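You operate a simulated robot arm through the tools that you are given. There is no shell and no other tool. Be economical: measure what you need, move in short steps, check, and stop when the job is done.

Carry out the task below with a simulated robot arm. There is one attempt and no reset: what you move stays moved.

TASK
Put the long zinc screw and the torn grey glide on the green kit tray.

It is judged by the outcome, as a careful person would: the job done as asked, and still so three seconds after it is handed in. It fails if anything else is knocked over, pushed out of place, dropped, spilled or broken.

THE ROBOT
A 6-joint arm with a two-finger parallel gripper, fixed in place. Base frame: the origin is at the foot of the arm, x ahead of it, y to its left, z up; the work surface is at about z = 0.75. Lengths are in m, angles in degrees, forces in N, time in s.
With the tool pointing down near the work surface it reaches from about 0.18 to 0.64 m from the base axis. Its first joint turns from -66.0 to 66.0 degrees. Payload 2.7 kg.
Tool frame: the origin (TCP) lies between the finger pads and is the grasp point; the fingertips stand 0.023 m ahead of it; z points along the fingers, y is the line along which they close. The gripper opens to 0.094 m. The fingers are 0.038 m wide and 0.01 m thick; the gripper's body (0.054 by 0.096 m) begins 0.039 m behind the TCP.
Orientation is told as [roll, pitch, yaw] about the base's x, y, z axes, in that order, counted from this pose: with the fingers straight down and closing along the base's y, the tool's x points along the base's -x, its y along +y and its z along -z.

THE INTERFACE
- The arm moves only by the tool play_rows. Its argument "rows" is a list of rows, each a list of 6 numbers: the shift along the tool's x, y, z in units of 30 mm (1.0 is 30 mm), then the turn, a rotation vector about the tool's x, y, z in units of 5 degrees (1.0 is 5 degrees). In form: [[x, y, z, rx, ry, rz], ...]. A call has 1 to 8 rows; each row shifts and turns the commanded pose from where the row before left it, along the tool's axes as they then stand. "grip" is the opening, from 0 (shut) to 1 (fully open), set as the call begins (left out, the last holds). A call with a number of a shift or a turn outside -1 to 1 is refused whole. A row lasts 0.2 s, in which the tool goes at most 0.05 m and 8.6 degrees; a call with a longer step from one row to the next is refused whole, and so is a gripper value outside its range. A pose out of reach is approached as far as the arm can. The call stops where the force on the tool passes 40 N (or 10 N more than at its start, if that is more) or the arm is blocked; 0.2 s more then pass. The fingers move at their own pace (about 0.045 m/s each) and stop on an object; they squeeze with about 26 N. The grip force told is the motor's: it shows also when the fingers shut on nothing. Time passes only in rows, and 0.2 s behind the last, so rows that do not move let the fingers close. It gives the time, the measured TCP pose, the force on the tool (base axes), the opening and the grip force at its end, in the units of the frame above (readings bear some noise), and new pictures: "pictures" is both (left out), scene, wrist or none.
- Cameras (640 x 400 px; columns grow to the right, rows downward): "scene" is fixed at [0.0571, -0.4166, 1.4106]; the picture's right is [0.91, -0.41, 0.00], its down [-0.21, -0.46, -0.86] and it looks along [0.35, 0.79, -0.51] (base axes); focal length 331 px, centre (320, 200). "wrist" rides on the gripper at [-0.039, 0, -0.044] in the tool frame; the picture's right is [0.00, -1.00, 0.00], its down [0.97, 0.00, -0.24] and it looks along [0.24, 0.00, 0.97] (tool axes); focal length 218 px, centre (320, 200).
- locate(camera, pixels): for up to 12 pixels [column, row] of the newest picture of that camera ("zoom" is the newest enlarged one), the place [x, y, z] in the base frame of the surface seen there, good to about 0.002 m. No time passes.
- zoom(camera, box): a new picture of the part [left, top, right, bottom] of that camera's present view, enlarged. No time passes.
- job_done(): hands the job in; it is judged then, once.

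Work in short steps. Measure before you move; look again where a grasp or a placing could have gone wrong, and mend it. You have 60 turns and 120 pictures in all, the two below and enlarged ones among them. Open the gripper and draw the arm clear of the work before you hand the job in, unless the task says otherwise; then end with one line.

The tools are called after "Emit:" as a command line: name --pt "numbers of a row" for each row, then --argument value for the rest, lists and objects as JSON in quotes. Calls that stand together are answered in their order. play_rows: Moves the arm, as the interface text tells. Its arguments: {"type":"object","properties":{"rows":{"type":"array"},"grip":{"type":"number"},"pictures":{"type":"string","enum":["both","scene","wrist","none"]}},"required":["rows"]} The other tools are called the same way: locate (camera, pixels) gives the place of the surface under pixels of a picture; zoom (camera, box) takes an enlarged picture of a part of a camera's view; job_done () hands the job in.

At the start:

```text
time_s: 0.0
ee_pos: [0.2952, 0.1936, 0.9983]
tcp_rot: [-0.1, 0.2, 0.0]
wrist_force: [-0.5, -0.8, 0.1]
gripper_width: 0.0939
grip_force: 0.0
```

scene: 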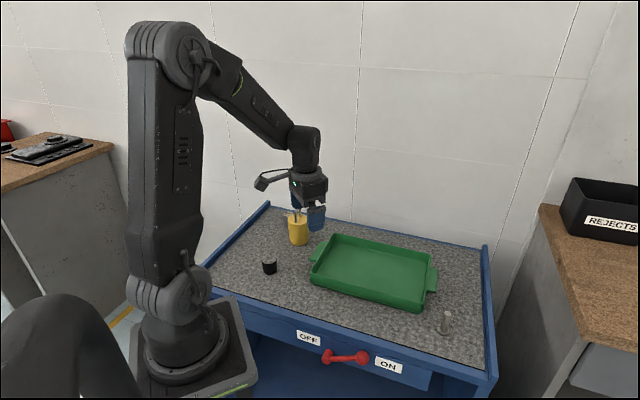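
wrist: 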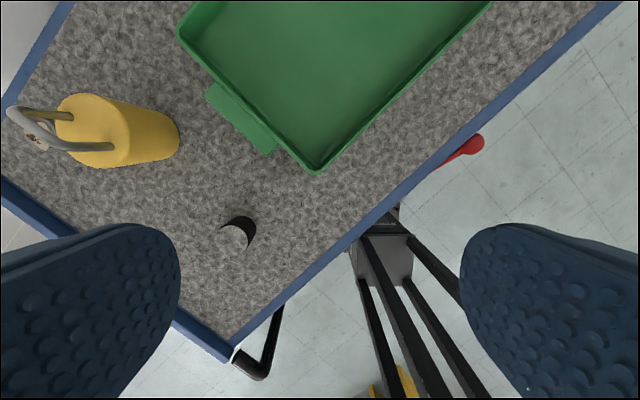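

The scene shows a yellow object at (298,228), a dark cylinder at (269,266), the tray, and a metallic upright piece at (446,322). I zoom in to identify them.

Emit:
zoom --camera "scene" --box '[240, 190, 340, 290]'

Emit:
zoom --camera "scene" --box '[400, 280, 500, 360]'

Emit:
zoom --camera "wrist" --box '[0, 80, 280, 270]'

Emit:
locate --camera "scene" --pixels '[[446, 314], [445, 332], [269, 260], [269, 272], [298, 222], [298, 244], [370, 285], [315, 262], [432, 282], [400, 310], [350, 238], [420, 330]]'

```text
4.00 times, centred on (290, 240) of scene
```

zoom: 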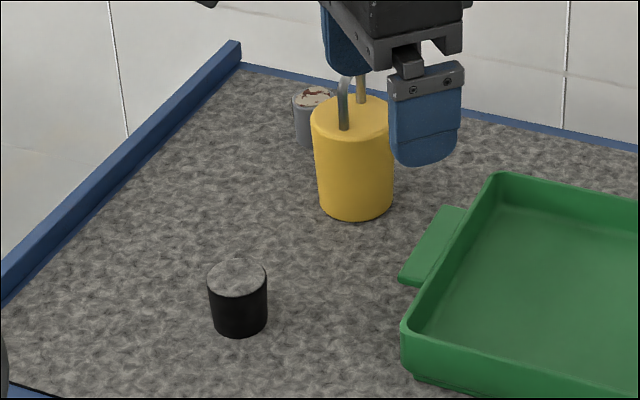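

```text
5.00 times, centred on (450, 320) of scene
```

zoom: 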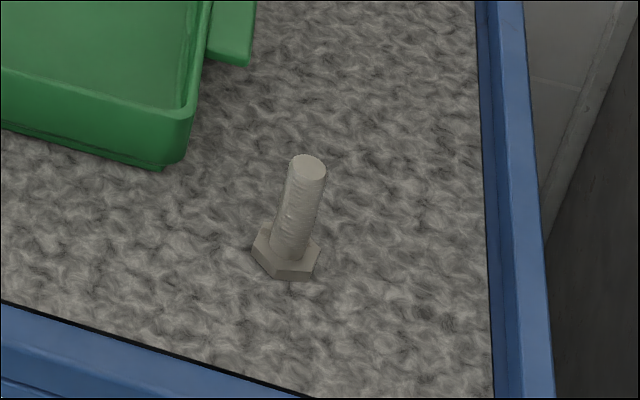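

```text
2.11 times, centred on (140, 175) of wrist
```

zoom: 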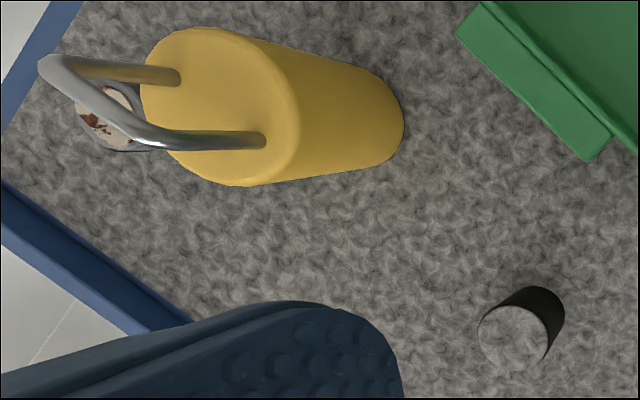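

```text
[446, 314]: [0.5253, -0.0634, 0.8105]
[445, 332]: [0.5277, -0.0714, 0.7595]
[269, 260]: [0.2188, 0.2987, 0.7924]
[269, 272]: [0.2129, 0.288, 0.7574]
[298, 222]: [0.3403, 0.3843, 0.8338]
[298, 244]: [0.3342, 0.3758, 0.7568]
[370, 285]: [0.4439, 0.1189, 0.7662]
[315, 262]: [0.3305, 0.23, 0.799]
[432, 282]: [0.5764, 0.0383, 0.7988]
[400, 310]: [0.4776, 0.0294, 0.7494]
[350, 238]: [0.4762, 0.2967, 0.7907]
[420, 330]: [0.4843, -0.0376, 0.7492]
```

The torn grey glide stands behind the yellow padlock, around scene (288,214); the black one is a different item. I measure the glide, the padlock, the tray and the screw more closely.

Emit:
locate --camera "scene" --pixels '[[288, 213.5], [285, 222], [314.5, 217], [289, 218], [340, 265], [400, 285], [422, 305], [419, 321]]'

Emit:
locate --camera "wrist" --pixels '[[44, 132], [85, 130], [115, 140], [175, 140], [316, 172], [240, 236], [330, 80], [182, 30], [240, 120]]'

Emit:
zoom --camera "scene" --box '[430, 305, 462, 345]'

```text
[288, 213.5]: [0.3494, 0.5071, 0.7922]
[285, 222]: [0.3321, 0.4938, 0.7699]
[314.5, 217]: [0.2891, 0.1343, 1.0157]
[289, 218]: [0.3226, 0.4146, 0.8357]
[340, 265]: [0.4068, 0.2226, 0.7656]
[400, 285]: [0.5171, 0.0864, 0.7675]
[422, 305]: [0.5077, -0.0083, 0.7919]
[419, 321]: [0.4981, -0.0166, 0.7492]
```

```text
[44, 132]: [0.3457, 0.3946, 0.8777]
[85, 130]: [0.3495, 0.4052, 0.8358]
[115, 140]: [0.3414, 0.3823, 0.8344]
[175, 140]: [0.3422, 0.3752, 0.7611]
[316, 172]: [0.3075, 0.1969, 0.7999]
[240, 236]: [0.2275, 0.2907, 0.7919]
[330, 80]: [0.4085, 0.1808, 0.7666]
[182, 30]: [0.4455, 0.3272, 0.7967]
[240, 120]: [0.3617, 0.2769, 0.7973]
```

```text
10.00 times, centred on (446, 325) of scene
```

zoom: 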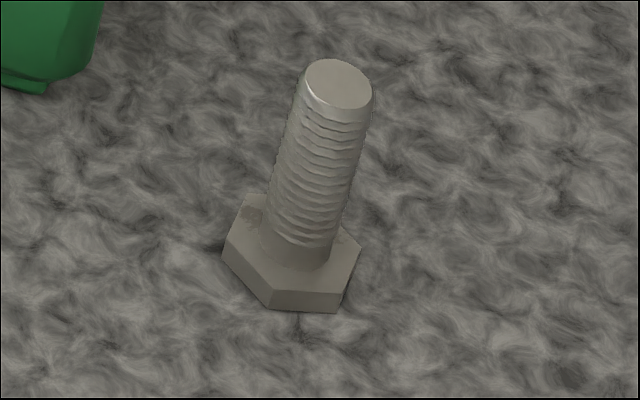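

Screw top is near (0.525,-0.065,0.81). I move high above it, with the gripper half open, and look with the wrist camera.

Emit:
play_rows --pt "-0.95 -1 0.3 0 0 0" --pt "-0.95 -1 0.3 0 0 0" --pt "-0.95 -1 0.3 0 0 0" --pt "-0.95 -1 0.3 0 0 0" --pt "-0.95 -1 0.3 0 0 0" --pt "-0.95 -1 0.3 0 0 0" --pt "-0.95 -1 0.3 0 0 0" --pt "-0.95 -1 0.3 0 0 0" --grip 0.55 --pictures "wrist"

```text
time_s: 1.8
ee_pos: [0.5233, -0.0445, 0.9284]
tcp_rot: [0.0, 0.0, 0.0]
wrist_force: [0.6, -0.2, 1.0]
gripper_width: 0.0519
grip_force: 0.1
```

wrist: 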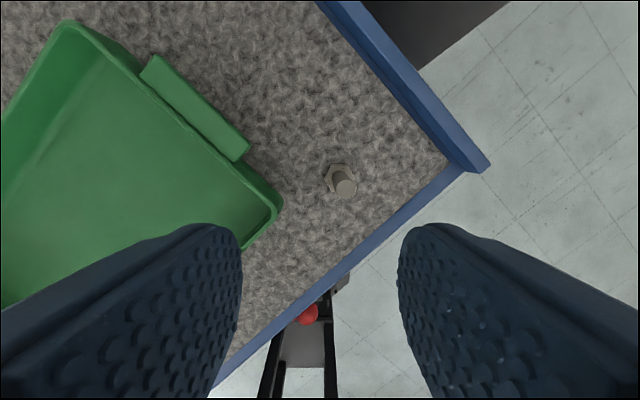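

Screw top is at wrist (345,187); I locate it and the tray features.

Emit:
locate --camera "wrist" --pixels '[[345, 187], [343, 185], [348, 190], [330, 180], [336, 166], [280, 205], [249, 150], [150, 180], [60, 30], [468, 165]]'

Emit:
zoom --camera "wrist" --box '[305, 155, 385, 205]'

```text
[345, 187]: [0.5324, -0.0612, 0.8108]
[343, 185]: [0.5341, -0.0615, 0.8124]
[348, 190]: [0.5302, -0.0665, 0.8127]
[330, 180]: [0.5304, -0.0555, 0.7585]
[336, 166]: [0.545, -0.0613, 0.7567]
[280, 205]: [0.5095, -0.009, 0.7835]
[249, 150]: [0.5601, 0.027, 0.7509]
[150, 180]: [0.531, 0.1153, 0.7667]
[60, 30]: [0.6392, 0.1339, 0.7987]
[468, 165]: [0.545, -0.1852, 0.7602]
```

```text
8.00 times, centred on (345, 180) of wrist
```

zoom: 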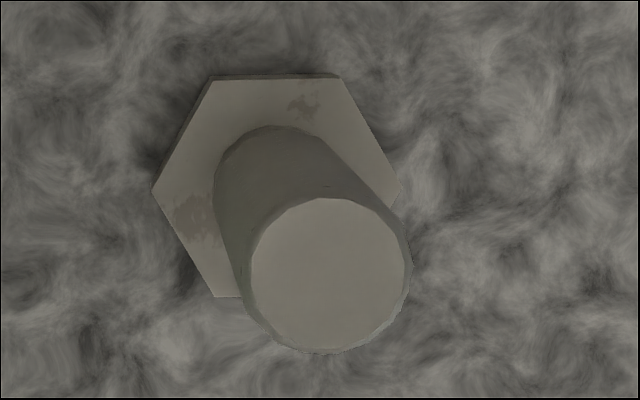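

Screw axis is at (0.531,-0.064). I align over it and descend to just above.

Emit:
play_rows --pt "-0.24 -0.66 0 0 0 0" --pt "0 0 0.8 0 0 0" --pt "0 0 0.8 0 0 0" --pt "0 0 0.4 0 0 0" --pt "0 0 0 0 0 0" --pictures "both"

```text
time_s: 3.0
ee_pos: [0.5307, -0.0648, 0.8669]
tcp_rot: [0.0, 0.1, 0.0]
wrist_force: [-0.4, 0.7, 0.8]
gripper_width: 0.0518
grip_force: 0.1
```

scene: 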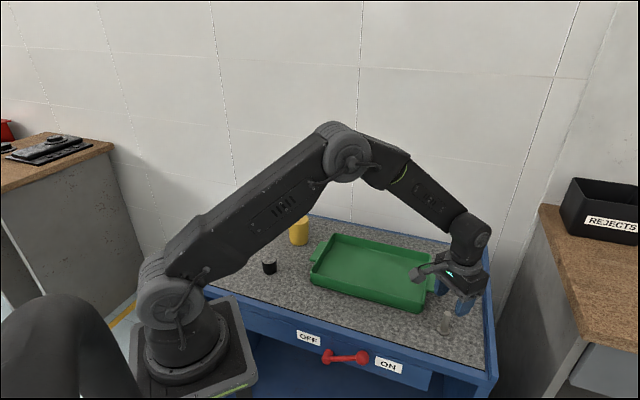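
wrist: 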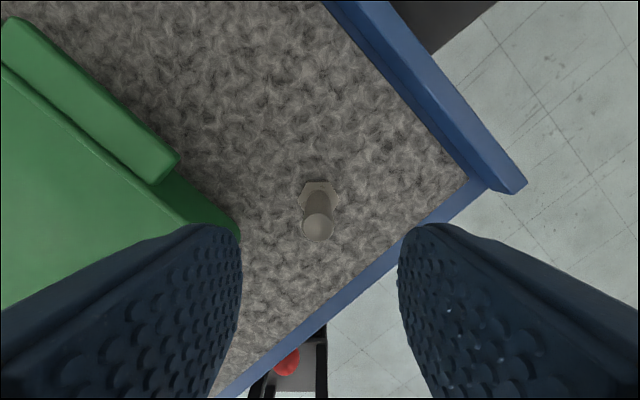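

Screw is centred between the fingers. I descend to z≈0.792.

Emit:
play_rows --pt "0 0 0.8 0 0 0" --pt "0 0 0.8 0 0 0" --pt "0 0 0.6 0 0 0" --pt "0 0 0.28 0 0 0" --pt "0 0 0 0 0 0" --pictures "wrist"

Emit:
play_rows --pt "0 0 0 0 0 0" --pt "0 0 0 0 0 0" --pt "0 0 0 0 0 0" --pt "0 0 0 0 0 0" --pt "0 0 0 0 0 0" --grip 0 --pictures "both"

```text
time_s: 4.2
ee_pos: [0.5291, -0.0663, 0.7927]
tcp_rot: [0.0, -0.1, 0.0]
wrist_force: [0.2, -0.3, 0.1]
gripper_width: 0.0518
grip_force: 0.0
```

wrist: 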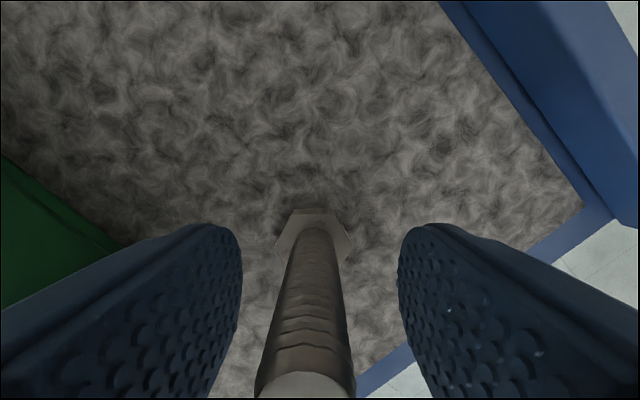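

```text
time_s: 5.4
ee_pos: [0.5296, -0.0655, 0.7929]
tcp_rot: [0.0, -0.1, 0.0]
wrist_force: [0.4, 0.2, 0.5]
gripper_width: 0.0155
grip_force: 26.3
```

scene: 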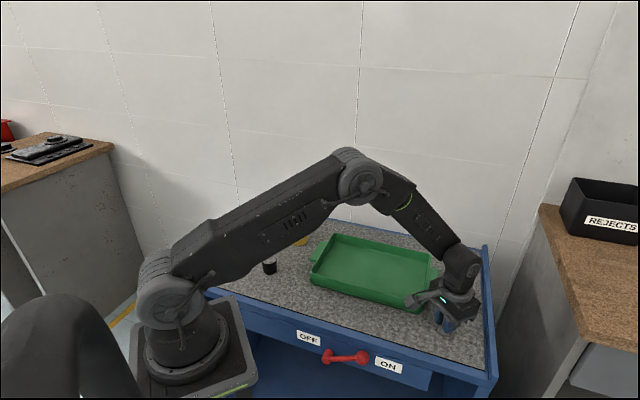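
wrist: 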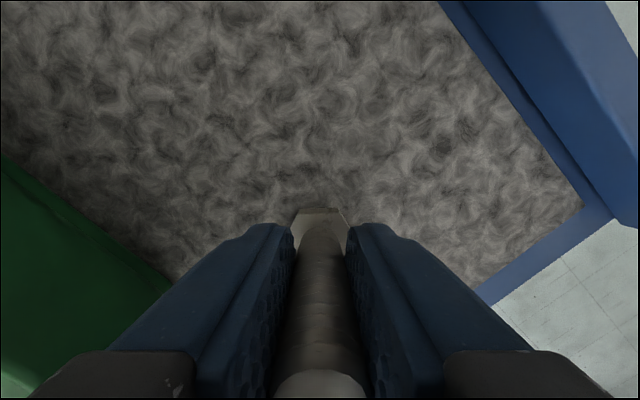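

Screw gripped (15.5 mm). I lift it 90 mm, clear of the rim (0.80).

Emit:
play_rows --pt "0 0 -0.5 0 0 0" --pt "0 0 -0.8 0 0 0" --pt "0 0 -0.9 0 0 0" --pt "0 0 -0.8 0 0 0" --pictures "none"

Emit:
play_rows --pt "0.1 0.9 0 0 0 0" --pt "0.1 0.9 0 0 0 0" --pt "0.1 0.9 0 0 0 0" --pt "0.1 0.9 0 0 0 0" --pt "0.1 0.9 0 0 0 0" --pt "0.1 0.9 0 0 0 0" --pt "0.05 0.9 0 0 0 0" --pt "0 0 0 0 0 0" --pictures "both"

```text
time_s: 6.4
ee_pos: [0.5312, -0.0646, 0.8818]
tcp_rot: [-0.1, 0.1, 0.0]
wrist_force: [0.9, 0.8, -0.4]
gripper_width: 0.0
grip_force: 26.0
```

```text
time_s: 8.2
ee_pos: [0.5116, 0.1234, 0.8817]
tcp_rot: [0.0, 0.0, 0.0]
wrist_force: [-0.5, 0.4, 0.2]
gripper_width: 0.0
grip_force: 26.2
```

scene: 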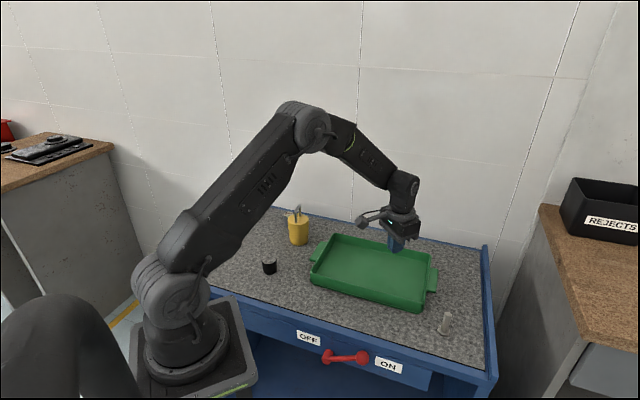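
wrist: 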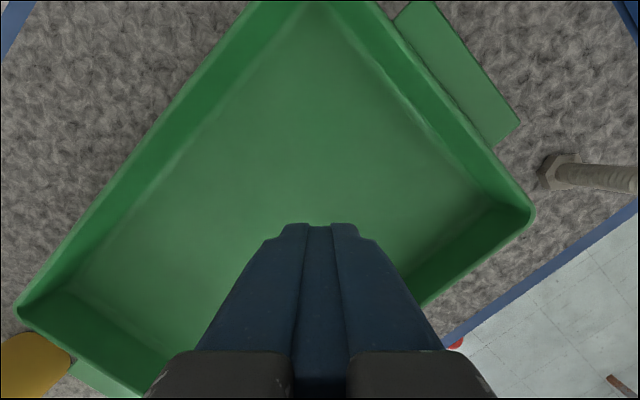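

The screw slipped out of the fingers (width 0) and still stands at its place, scene (445,322). I open, go back over it and look for whether it moved.

Emit:
play_rows --pt "-0.1 -0.9 0 0 0 0" --pt "-0.1 -0.9 0 0 0 0" --pt "-0.1 -0.9 0 0 0 0" --pt "-0.1 -0.9 0 0 0 0" --pt "-0.1 -0.9 0 0 0 0" --pt "-0.1 -0.9 0 0 0 0" --pt "-0.05 -0.9 0 0 0 0" --pt "0 0 0 0 0 0" --grip 0.55 --pictures "wrist"

Emit:
zoom --camera "wrist" --box '[270, 160, 370, 240]'

```text
time_s: 10.0
ee_pos: [0.5295, -0.0666, 0.8827]
tcp_rot: [0.0, 0.0, 0.0]
wrist_force: [-0.5, 0.3, 0.7]
gripper_width: 0.0518
grip_force: 0.1
```

wrist: 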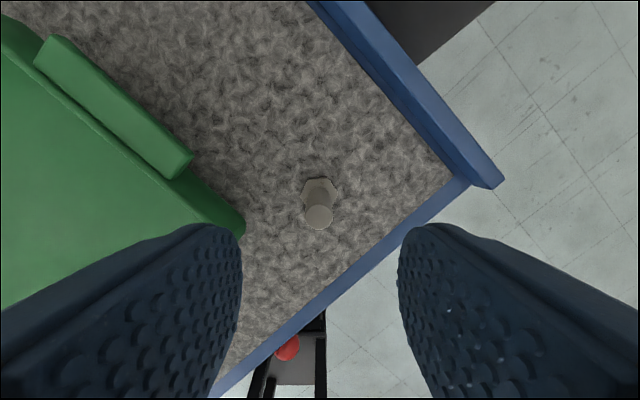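

```text
5.00 times, centred on (320, 200) of wrist
```

zoom: 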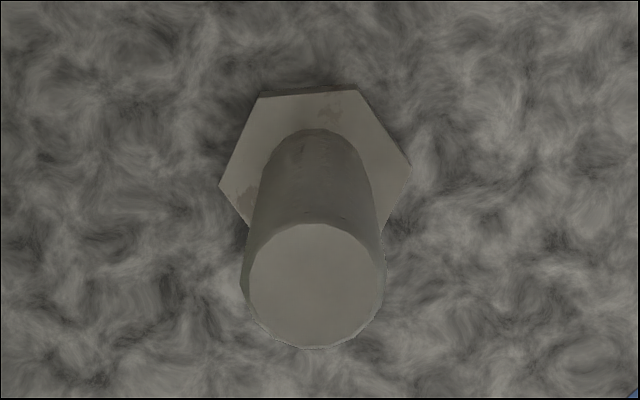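

Screw is still upright and centred. I regrip lower (z≈0.784) and lift gently, checking.

Emit:
play_rows --pt "0 0.03 0.8 0 0 0" --pt "0 0 0.8 0 0 0" --pt "0 0 0.8 0 0 0" --pt "0 0 0.5 0 0 0" --pt "0 0 0.35 0 0 0" --pt "0 0 0 0 0 0" --pictures "none"

Emit:
play_rows --pt "0 0 0 0 0 0" --pt "0 0 0 0 0 0" --pt "0 0 0 0 0 0" --pt "0 0 0 0 0 0" --pt "0 0 0 0 0 0" --pt "0 0 0 0 0 0" --pt "0 0 0 0 0 0" --grip 0 --pictures "wrist"

Emit:
play_rows --pt "0 0 -0.05 0 0 0" --pt "0 0 -0.05 0 0 0" --pt "0 0 -0.1 0 0 0" --pt "0 0 -0.1 0 0 0" --pt "0 0 -0.1 0 0 0" --pt "0 0 -0.1 0 0 0" --pictures "wrist"

```text
time_s: 11.4
ee_pos: [0.5311, -0.0642, 0.7852]
tcp_rot: [0.0, 0.0, 0.0]
wrist_force: [-0.4, 0.3, -0.3]
gripper_width: 0.0519
grip_force: 0.1
```

```text
time_s: 13.0
ee_pos: [0.5295, -0.0649, 0.7835]
tcp_rot: [0.0, 0.1, 0.0]
wrist_force: [-0.6, -1.1, 0.5]
gripper_width: 0.0156
grip_force: 26.6
```

wrist: 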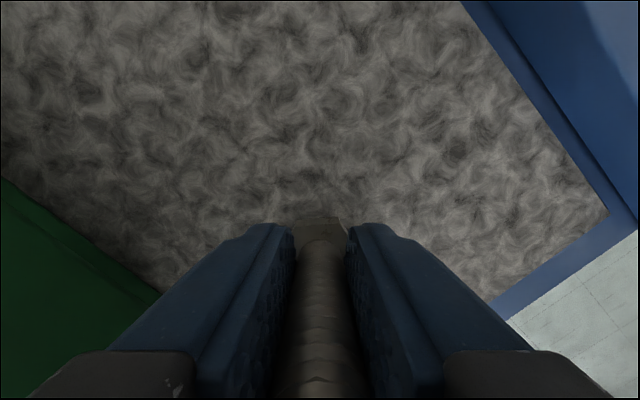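

```text
time_s: 14.4
ee_pos: [0.5312, -0.0648, 0.7994]
tcp_rot: [0.0, 0.1, 0.0]
wrist_force: [-0.4, 0.3, -0.8]
gripper_width: 0.0154
grip_force: 26.1
```

wrist: 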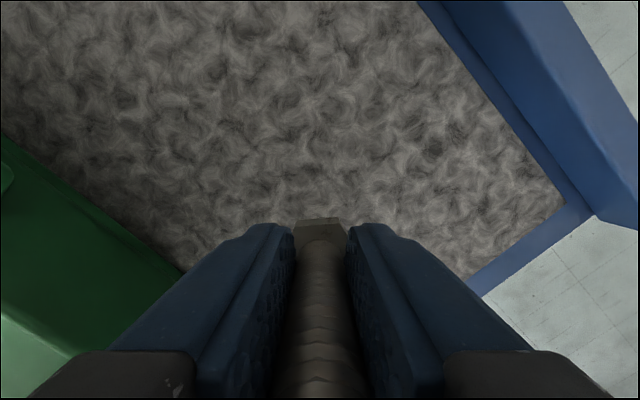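

The screw now rises with the fingers. I keep lifting slowly.

Emit:
play_rows --pt "0 0 -0.15 0 0 0" --pt "0 0 -0.2 0 0 0" --pt "0 0 -0.2 0 0 0" --pt "0 0 -0.2 0 0 0" --pt "0 0 -0.2 0 0 0" --pt "0 0 -0.2 0 0 0" --pt "0 0 -0.2 0 0 0" --pt "0 0 -0.15 0 0 0" --pictures "both"

```text
time_s: 16.2
ee_pos: [0.5302, -0.0652, 0.8444]
tcp_rot: [0.0, 0.1, 0.0]
wrist_force: [-0.4, 0.0, -0.9]
gripper_width: 0.0158
grip_force: 26.1
```

scene: 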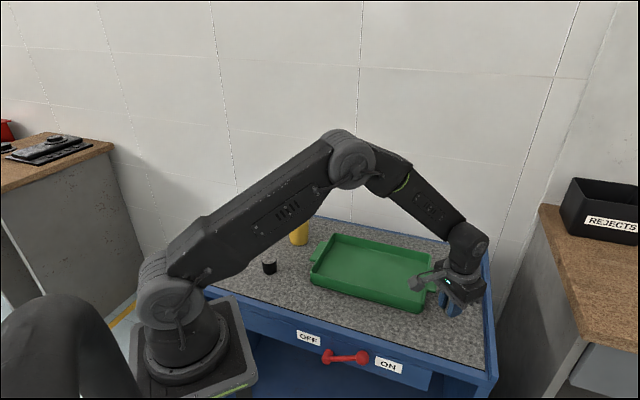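
wrist: 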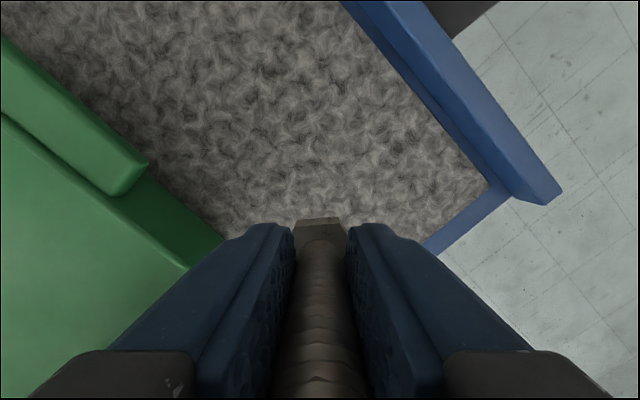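

Held firmly; screw bottom is ~0.81. I lift 25 mm more and start moving slowly over the tray.

Emit:
play_rows --pt "0 0 -0.2 0 0 0" --pt "0 0 -0.3 0 0 0" --pt "0 0 -0.3 0 0 0" --pt "0 0.15 -0.05 0 0 0" --pt "0.03 0.3 0 0 0 0" --pt "0.05 0.45 0 0 0 0" --pt "0.05 0.5 0 0 0 0" --pt "0.05 0.5 0 0 0 0" --pictures "none"

Emit:
play_rows --pt "0.05 0.5 0 0 0 0" --pt "0.05 0.5 0 0 0 0" --pt "0.05 0.6 0 0 0 0" --pt "0.05 0.6 0 0 0 0" --pt "0.05 0.6 0 0 0 0" --pt "0.05 0.6 0 0 0 0" --pt "0.05 0.5 0 0 0 0" --pt "0.05 0.4 0 0 0 0" --pictures "both"

```text
time_s: 18.0
ee_pos: [0.5256, -0.0075, 0.871]
tcp_rot: [-0.1, 0.0, 0.0]
wrist_force: [-0.1, -1.1, -1.4]
gripper_width: 0.0156
grip_force: 26.3
```

```text
time_s: 19.8
ee_pos: [0.5128, 0.1205, 0.8714]
tcp_rot: [-0.1, 0.0, 0.0]
wrist_force: [0.7, 0.2, -1.6]
gripper_width: 0.0154
grip_force: 26.0
```

scene: 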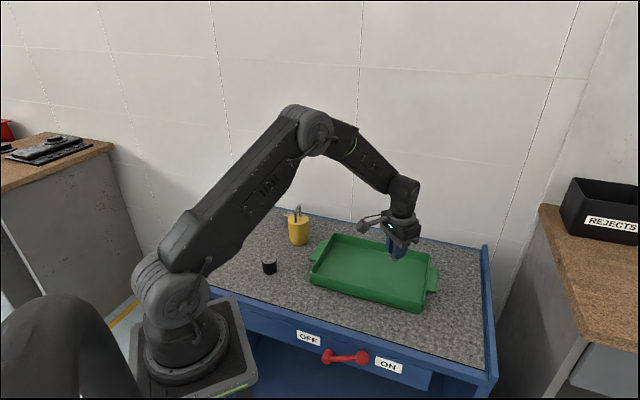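
wrist: 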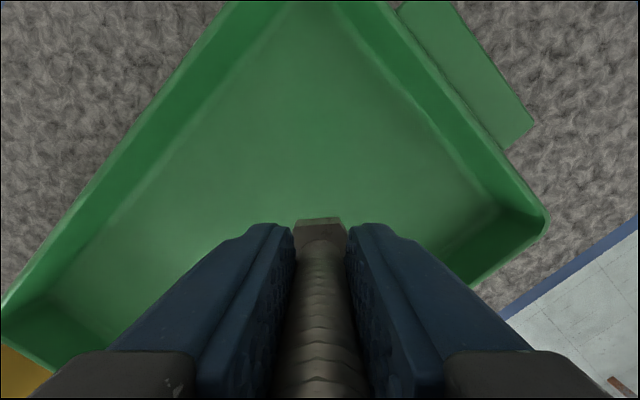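

Screw is over the tray interior. I lower it until it touches the floor (expected TCP z≈0.801).

Emit:
play_rows --pt "0 0 0.3 0 0 0" --pt "0 0 0.5 0 0 0" --pt "0 0 0.5 0 0 0" --pt "0 0 0.5 0 0 0" --pt "0 0 0.3 0 0 0" --pt "0 0 0.1 0 0 0" --pt "0 0 0.08 0 0 0" --pictures "wrist"

```text
time_s: 21.4
ee_pos: [0.5133, 0.1221, 0.8025]
tcp_rot: [0.1, 0.1, 0.0]
wrist_force: [-1.5, -0.6, 3.7]
gripper_width: 0.0155
grip_force: 26.3
```

wrist: 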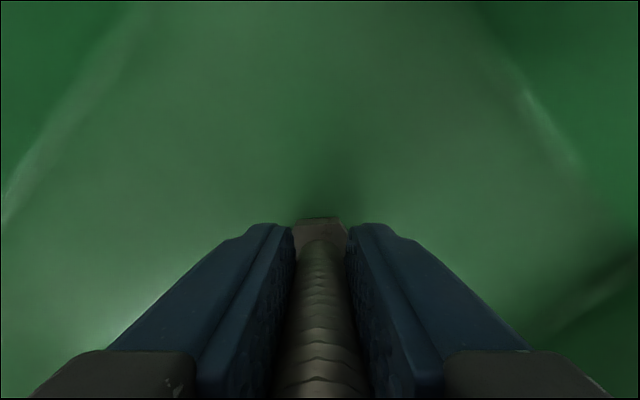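

Force of 3.7 N upward shows contact with the tray floor. I release gently, wait, then rise.

Emit:
play_rows --pt "0 0 0 0 0 0" --pt "0 0 0 0 0 0" --pt "0 0 0 0 0 0" --pt "0 0 0 0 0 0" --grip 0.45 --pictures "wrist"

Emit:
play_rows --pt "0 0 -0.3 0 0 0" --pt "0 0 -0.6 0 0 0" --pt "0 0 -0.9 0 0 0" --pt "0 0 -1 0 0 0" --pt "0 0 -1 0 0 0" --pt "0 0 -1 0 0 0" --pt "0 0 -1 0 0 0" --pictures "both"

```text
time_s: 22.4
ee_pos: [0.513, 0.1207, 0.802]
tcp_rot: [0.0, 0.2, 0.1]
wrist_force: [-0.5, -0.3, 0.1]
gripper_width: 0.042
grip_force: 0.1
```

wrist: 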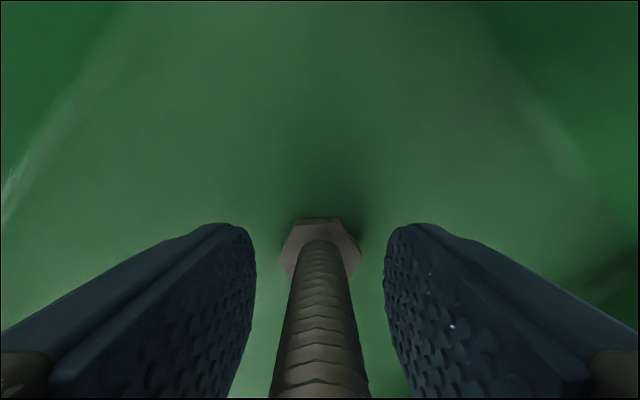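

```text
time_s: 24.0
ee_pos: [0.5135, 0.1216, 0.9781]
tcp_rot: [-0.1, 0.0, 0.0]
wrist_force: [-0.4, 0.2, 0.0]
gripper_width: 0.0423
grip_force: 0.2
```

scene: 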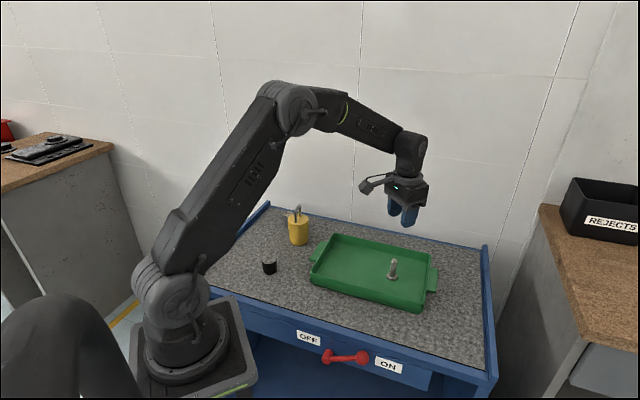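
wrist: 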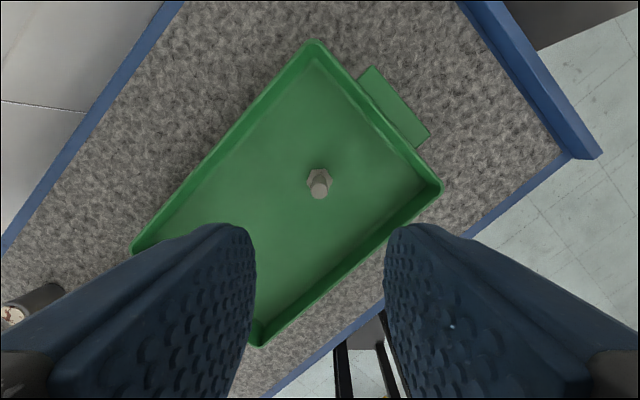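

Screw stands on the tray. Now I move high toward the glide (approx (0.345,0.50)).

Emit:
play_rows --pt "0.42 0.94 0 0 0 0" --pt "0.42 0.94 0 0 0 0" --pt "0.42 0.94 0 0 0 0" --pt "0.42 0.94 0 0 0 0" --pt "0.42 0.94 0 0 0 0" --pt "0.42 0.94 0 0 0 0" --pt "0.42 0.94 0 0 0 0" --pt "0.42 0.94 0 0 0 0" --pictures "none"

Emit:
play_rows --pt "0.42 0.94 0 0 0 0" --pt "0.42 0.94 0 0 0 0" --pt "0.42 0.94 0 0 0 0" --pt "0.42 0.94 0 0 0 0" --pt "0 0 0 0 0 -1" --pt "0 0 0 0 0 -1" --pt "0 0 0 0 0 -1" --pt "0 0 0 0 0 -1" --pictures "none" --grip 0.8

Emit:
play_rows --pt "0 0 0 0 0 -1" --pt "0 0 0 0 0 -1" --pt "0 0 0 0 0 -1" --pt "0 0 0 0 0 -1" --pt "0 0 0 0 0 -1" --pt "0 0 0 0 0 -1" --pt "0 0 0 0 0 -1" --pt "0 0 0 0 0 -1" --pictures "both"

```text
time_s: 25.8
ee_pos: [0.4114, 0.3459, 0.9761]
tcp_rot: [0.0, 0.0, -0.1]
wrist_force: [-0.9, 1.4, -0.3]
gripper_width: 0.0423
grip_force: 0.0
```

```text
time_s: 27.6
ee_pos: [0.3615, 0.4585, 0.9766]
tcp_rot: [0.1, 0.2, 20.0]
wrist_force: [-0.7, 0.2, 0.7]
gripper_width: 0.0752
grip_force: 0.1
```

```text
time_s: 29.4
ee_pos: [0.3621, 0.4597, 0.9747]
tcp_rot: [0.1, 0.0, 60.2]
wrist_force: [1.3, -0.8, -0.6]
gripper_width: 0.0751
grip_force: 0.0
```

scene: 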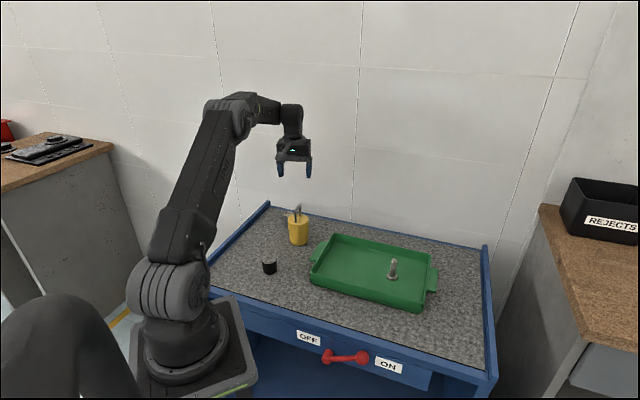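
wrist: 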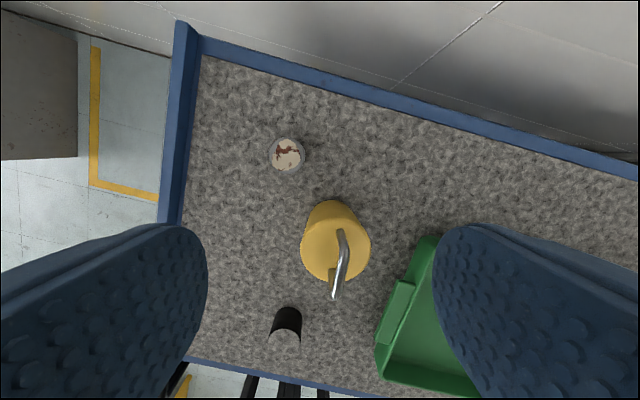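

The torn glide's top is at wrist (287,155), the padlock at (337,240). I measure both.

Emit:
locate --camera "wrist" --pixels '[[287, 155], [274, 155], [300, 155], [287, 142], [287, 168], [320, 245], [330, 205], [340, 262], [250, 68], [305, 245], [368, 250]]'

Emit:
zoom --camera "wrist" --box '[247, 125, 343, 185]'

```text
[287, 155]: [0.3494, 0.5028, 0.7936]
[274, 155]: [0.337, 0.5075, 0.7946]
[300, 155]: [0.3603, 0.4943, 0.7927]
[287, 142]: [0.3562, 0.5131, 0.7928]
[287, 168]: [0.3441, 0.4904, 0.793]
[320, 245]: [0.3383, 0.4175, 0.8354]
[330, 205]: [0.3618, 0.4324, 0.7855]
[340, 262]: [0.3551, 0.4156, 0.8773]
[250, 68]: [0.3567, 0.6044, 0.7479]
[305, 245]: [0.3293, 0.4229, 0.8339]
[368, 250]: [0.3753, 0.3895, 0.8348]
```

```text
6.67 times, centred on (295, 155) of wrist
```

zoom: 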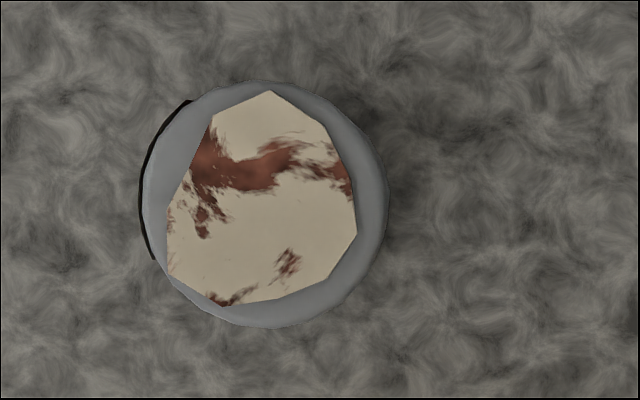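

Glide centre is (0.349,0.5025), top z 0.7935; the padlock clearance is fine at this yaw. I align and descend partway.

Emit:
play_rows --pt "-0.51 0.54 0 0 0 0" --pt "-0.51 0.54 0 0 0 0" --pt "0 0 0.8 0 0 0" --pt "0 0 0.8 0 0 0" --pt "0 0 0.8 0 0 0" --pt "0 0 0.8 0 0 0" --pt "0 0 0.5 0 0 0" --pt "0 0 0 0 0 0" --pictures "both"

```text
time_s: 31.2
ee_pos: [0.3488, 0.5017, 0.864]
tcp_rot: [-0.1, 0.2, 60.0]
wrist_force: [-0.3, 0.1, -0.2]
gripper_width: 0.0749
grip_force: 0.0
```

scene: 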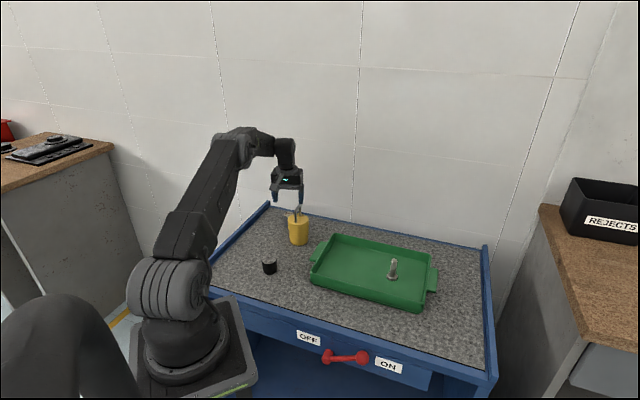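
wrist: 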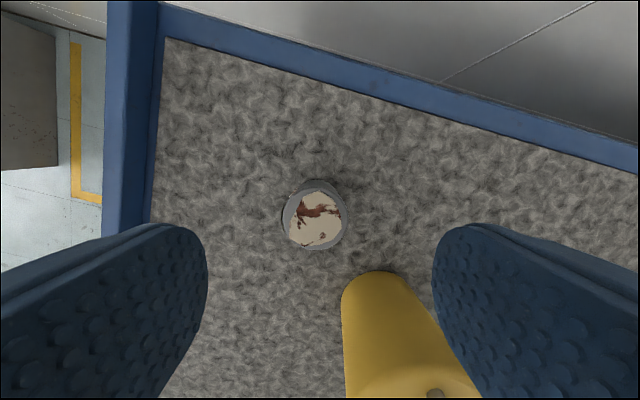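

Glide is centred between the fingers. I narrow the opening a little for padlock clearance and descend to z≈0.779.

Emit:
play_rows --pt "0 0 0.5 0 0 0" --pt "0 0 0.6 0 0 0" --pt "0 0 0.6 0 0 0" --pt "0 0 0.5 0 0 0" --pt "0 0 0.4 0 0 0" --pt "0 0 0.2 0 0 0" --pt "0 0 0 0 0 0" --grip 0.65 --pictures "wrist"

```text
time_s: 32.8
ee_pos: [0.3491, 0.502, 0.7796]
tcp_rot: [0.1, -0.1, 60.1]
wrist_force: [-0.5, -0.9, -0.9]
gripper_width: 0.061
grip_force: 0.1
```

wrist: 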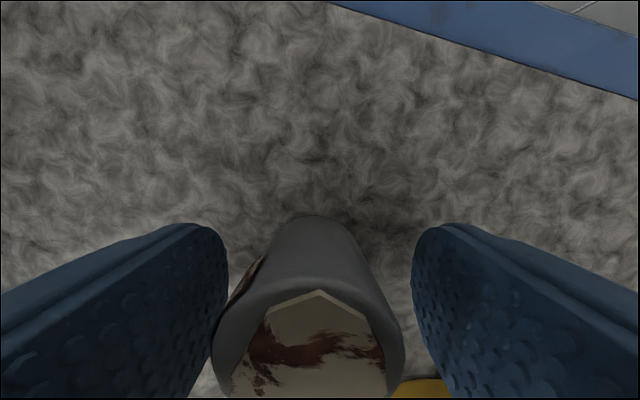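

Emit:
play_rows --pt "0 0 0 0 0 0" --pt "0 0 0 0 0 0" --pt "0 0 0 0 0 0" --pt "0 0 0 0 0 0" --pt "0 0 0 0 0 0" --pt "0 0 0 0 0 0" --grip 0 --pictures "none"

Emit:
play_rows --pt "0 0 -0.05 0 0 0" --pt "0 0 -0.1 0 0 0" --pt "0 0 -0.1 0 0 0" --pt "0 0 -0.15 0 0 0" --pt "0 0 -0.2 0 0 0" --pt "0 0 -0.2 0 0 0" --pt "0 0 -0.2 0 0 0" --pictures "wrist"

```text
time_s: 34.2
ee_pos: [0.3499, 0.5025, 0.7818]
tcp_rot: [0.0, -0.1, 59.9]
wrist_force: [-0.8, -0.4, 0.4]
gripper_width: 0.0364
grip_force: 26.4
```

```text
time_s: 35.8
ee_pos: [0.3487, 0.5012, 0.8097]
tcp_rot: [-0.1, 0.1, 59.9]
wrist_force: [0.7, -0.3, -0.5]
gripper_width: 0.0368
grip_force: 26.1
```

wrist: 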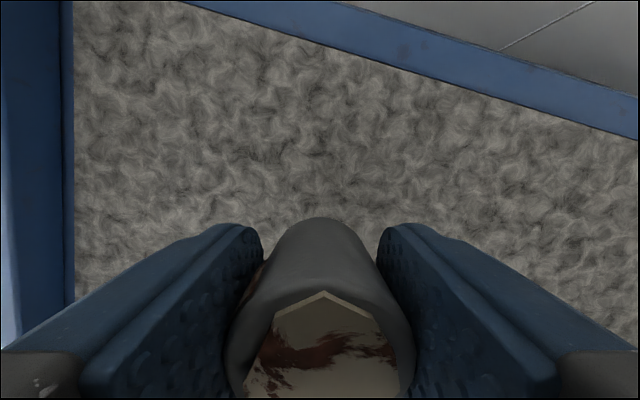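

The glide rises with the fingers (36.8 mm). I lift to z≈0.95, above the padlock shackle.

Emit:
play_rows --pt "0 0 -0.3 0 0 0" --pt "0 0 -0.5 0 0 0" --pt "0 0 -0.6 0 0 0" --pt "0 0 -0.7 0 0 0" --pt "0 0 -0.7 0 0 0" --pt "0 0 -0.7 0 0 0" --pt "0 0 -0.7 0 0 0" --pt "0 0 -0.5 0 0 0" --pictures "both"

```text
time_s: 37.6
ee_pos: [0.3498, 0.5015, 0.9528]
tcp_rot: [-0.1, 0.0, 60.0]
wrist_force: [0.1, -0.6, 0.2]
gripper_width: 0.0368
grip_force: 25.9
```

scene: 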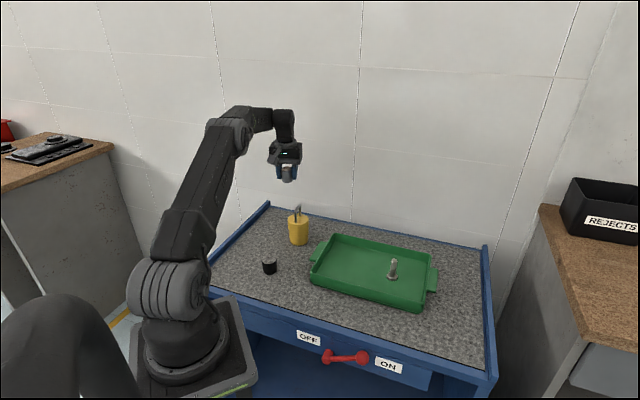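
wrist: 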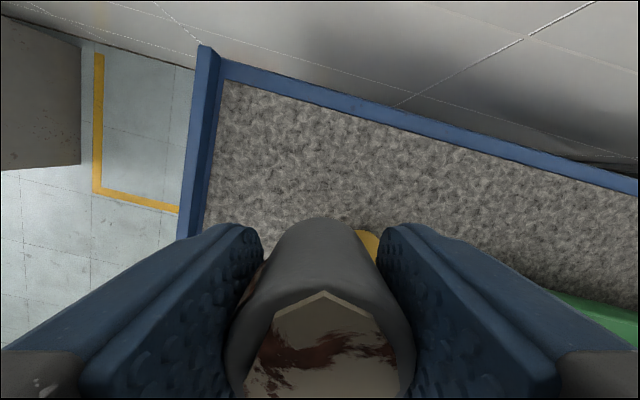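

Held securely. I move around the padlock and then over the tray's free end, (0.42,0.21).

Emit:
play_rows --pt "0.1 -0.4 0 0 0 0" --pt "0.2 -0.75 0 0 0 0" --pt "0.2 -0.75 0 0 0 0" --pt "0.2 -0.75 0 0 0 0" --pt "0.2 -0.75 0 0 0 0" --pt "0.2 -0.75 0 0 0 0" --pt "0.12 -0.4 0 0 0 0" --pictures "none"

Emit:
play_rows --pt "0.6 -0.24 0 0 0 0" --pt "0.8 -0.3 0 0 0 0" --pt "0.8 -0.3 0 0 0 0" --pt "0.8 -0.3 0 0 0 0" --pt "0.8 -0.3 0 0 0 0" --pt "0.8 -0.3 0 0 0 0" --pt "0.8 -0.3 0 0 0 0" --pt "0.58 -0.26 0 0 0 0" --pictures "both"

```text
time_s: 39.2
ee_pos: [0.4472, 0.4011, 0.9528]
tcp_rot: [0.1, 0.1, 60.0]
wrist_force: [0.4, 0.6, 0.5]
gripper_width: 0.0368
grip_force: 25.8
```

```text
time_s: 41.0
ee_pos: [0.4192, 0.2115, 0.9518]
tcp_rot: [0.0, 0.0, 60.0]
wrist_force: [-0.1, -0.6, -0.2]
gripper_width: 0.0365
grip_force: 26.3
```

scene: 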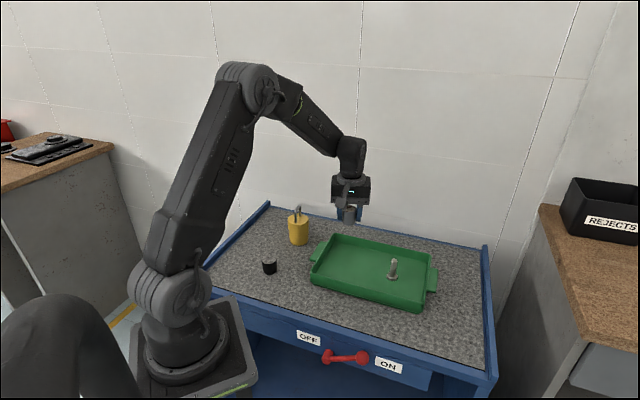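
wrist: 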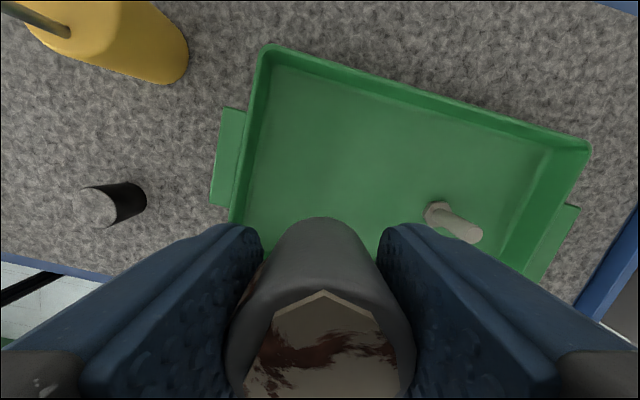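

Clear over the tray. I lower to the floor (expected TCP z≈0.798).

Emit:
play_rows --pt "0 0 0.6 0 0 0" --pt "0 0 0.9 0 0 0" --pt "0 0 0.9 0 0 0" --pt "0 0 0.9 0 0 0" --pt "0 0 0.8 0 0 0" --pt "0 0 0.5 0 0 0" --pt "0 0 0.25 0 0 0" --pt "0 0 0.1 0 0 0" --pictures "both"

```text
time_s: 42.8
ee_pos: [0.418, 0.2126, 0.8035]
tcp_rot: [0.0, -0.1, 60.0]
wrist_force: [0.0, 0.4, -0.3]
gripper_width: 0.0366
grip_force: 26.2
```

scene: 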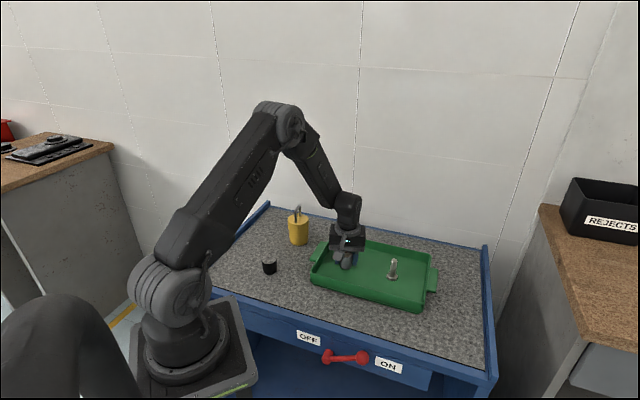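
wrist: 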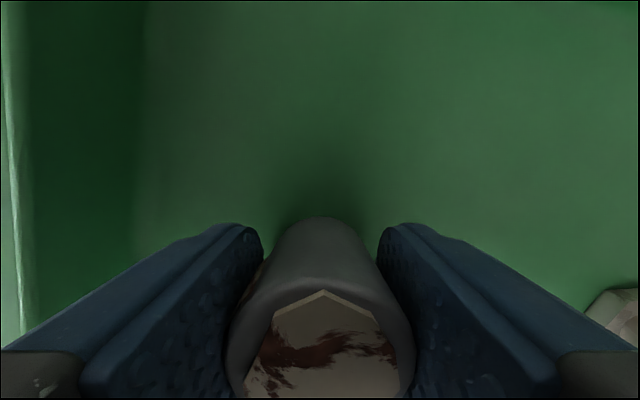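

No contact yet; I lower in small steps until the force shows it.

Emit:
play_rows --pt "0 0 0.06 0 0 0" --pt "0 0 0.06 0 0 0" --pt "0 0 0.04 0 0 0" --pictures "none"

```text
time_s: 43.6
ee_pos: [0.4187, 0.2117, 0.7992]
tcp_rot: [0.0, 0.0, 60.0]
wrist_force: [0.3, 0.2, -0.2]
gripper_width: 0.0367
grip_force: 26.0
```

Emit:
play_rows --pt "0 0 0.04 0 0 0" --pt "0 0 0.04 0 0 0" --pictures "none"

```text
time_s: 44.2
ee_pos: [0.419, 0.2133, 0.7966]
tcp_rot: [0.0, 0.0, 60.1]
wrist_force: [-1.0, -1.7, 5.7]
gripper_width: 0.0367
grip_force: 26.2
```

Contact at 5.7 N. I release and rise.

Emit:
play_rows --pt "0 0 0 0 0 0" --pt "0 0 0 0 0 0" --pt "0 0 0 0 0 0" --pt "0 0 0 0 0 0" --grip 0.62 --pictures "none"

Emit:
play_rows --pt "0 0 -0.3 0 0 0" --pt "0 0 -0.6 0 0 0" --pt "0 0 -0.9 0 0 0" --pt "0 0 -1 0 0 0" --pt "0 0 -1 0 0 0" --pt "0 0 -1 0 0 0" --pt "0 0 -1 0 0 0" --pt "0 0 -0.5 0 0 0" --pictures "both"

```text
time_s: 45.2
ee_pos: [0.418, 0.2121, 0.797]
tcp_rot: [0.0, 0.0, 60.1]
wrist_force: [-0.1, 0.7, 0.5]
gripper_width: 0.0584
grip_force: 0.0
```

```text
time_s: 47.0
ee_pos: [0.4186, 0.2117, 0.9864]
tcp_rot: [0.1, 0.1, 60.0]
wrist_force: [0.3, -1.5, 0.1]
gripper_width: 0.0579
grip_force: 0.0
```

scene: 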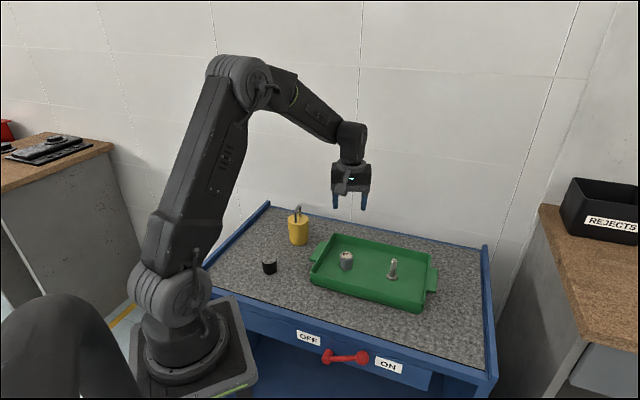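
wrist: 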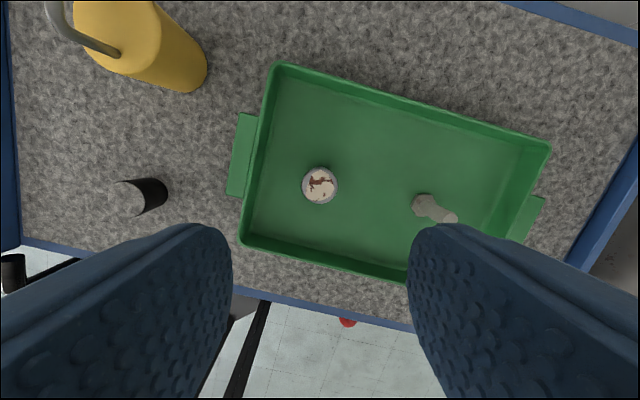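

Both items stand on the tray, the padlock and black glide are untouched, and the open gripper is well clear. I hand in.

Emit:
job_done

```text
The job is handed in.
```

The long zinc screw and the torn grey glide are both standing on the green kit tray. The screw slipped from the gripper on the first lift and stayed upright; the second grip held. Nothing else was moved.
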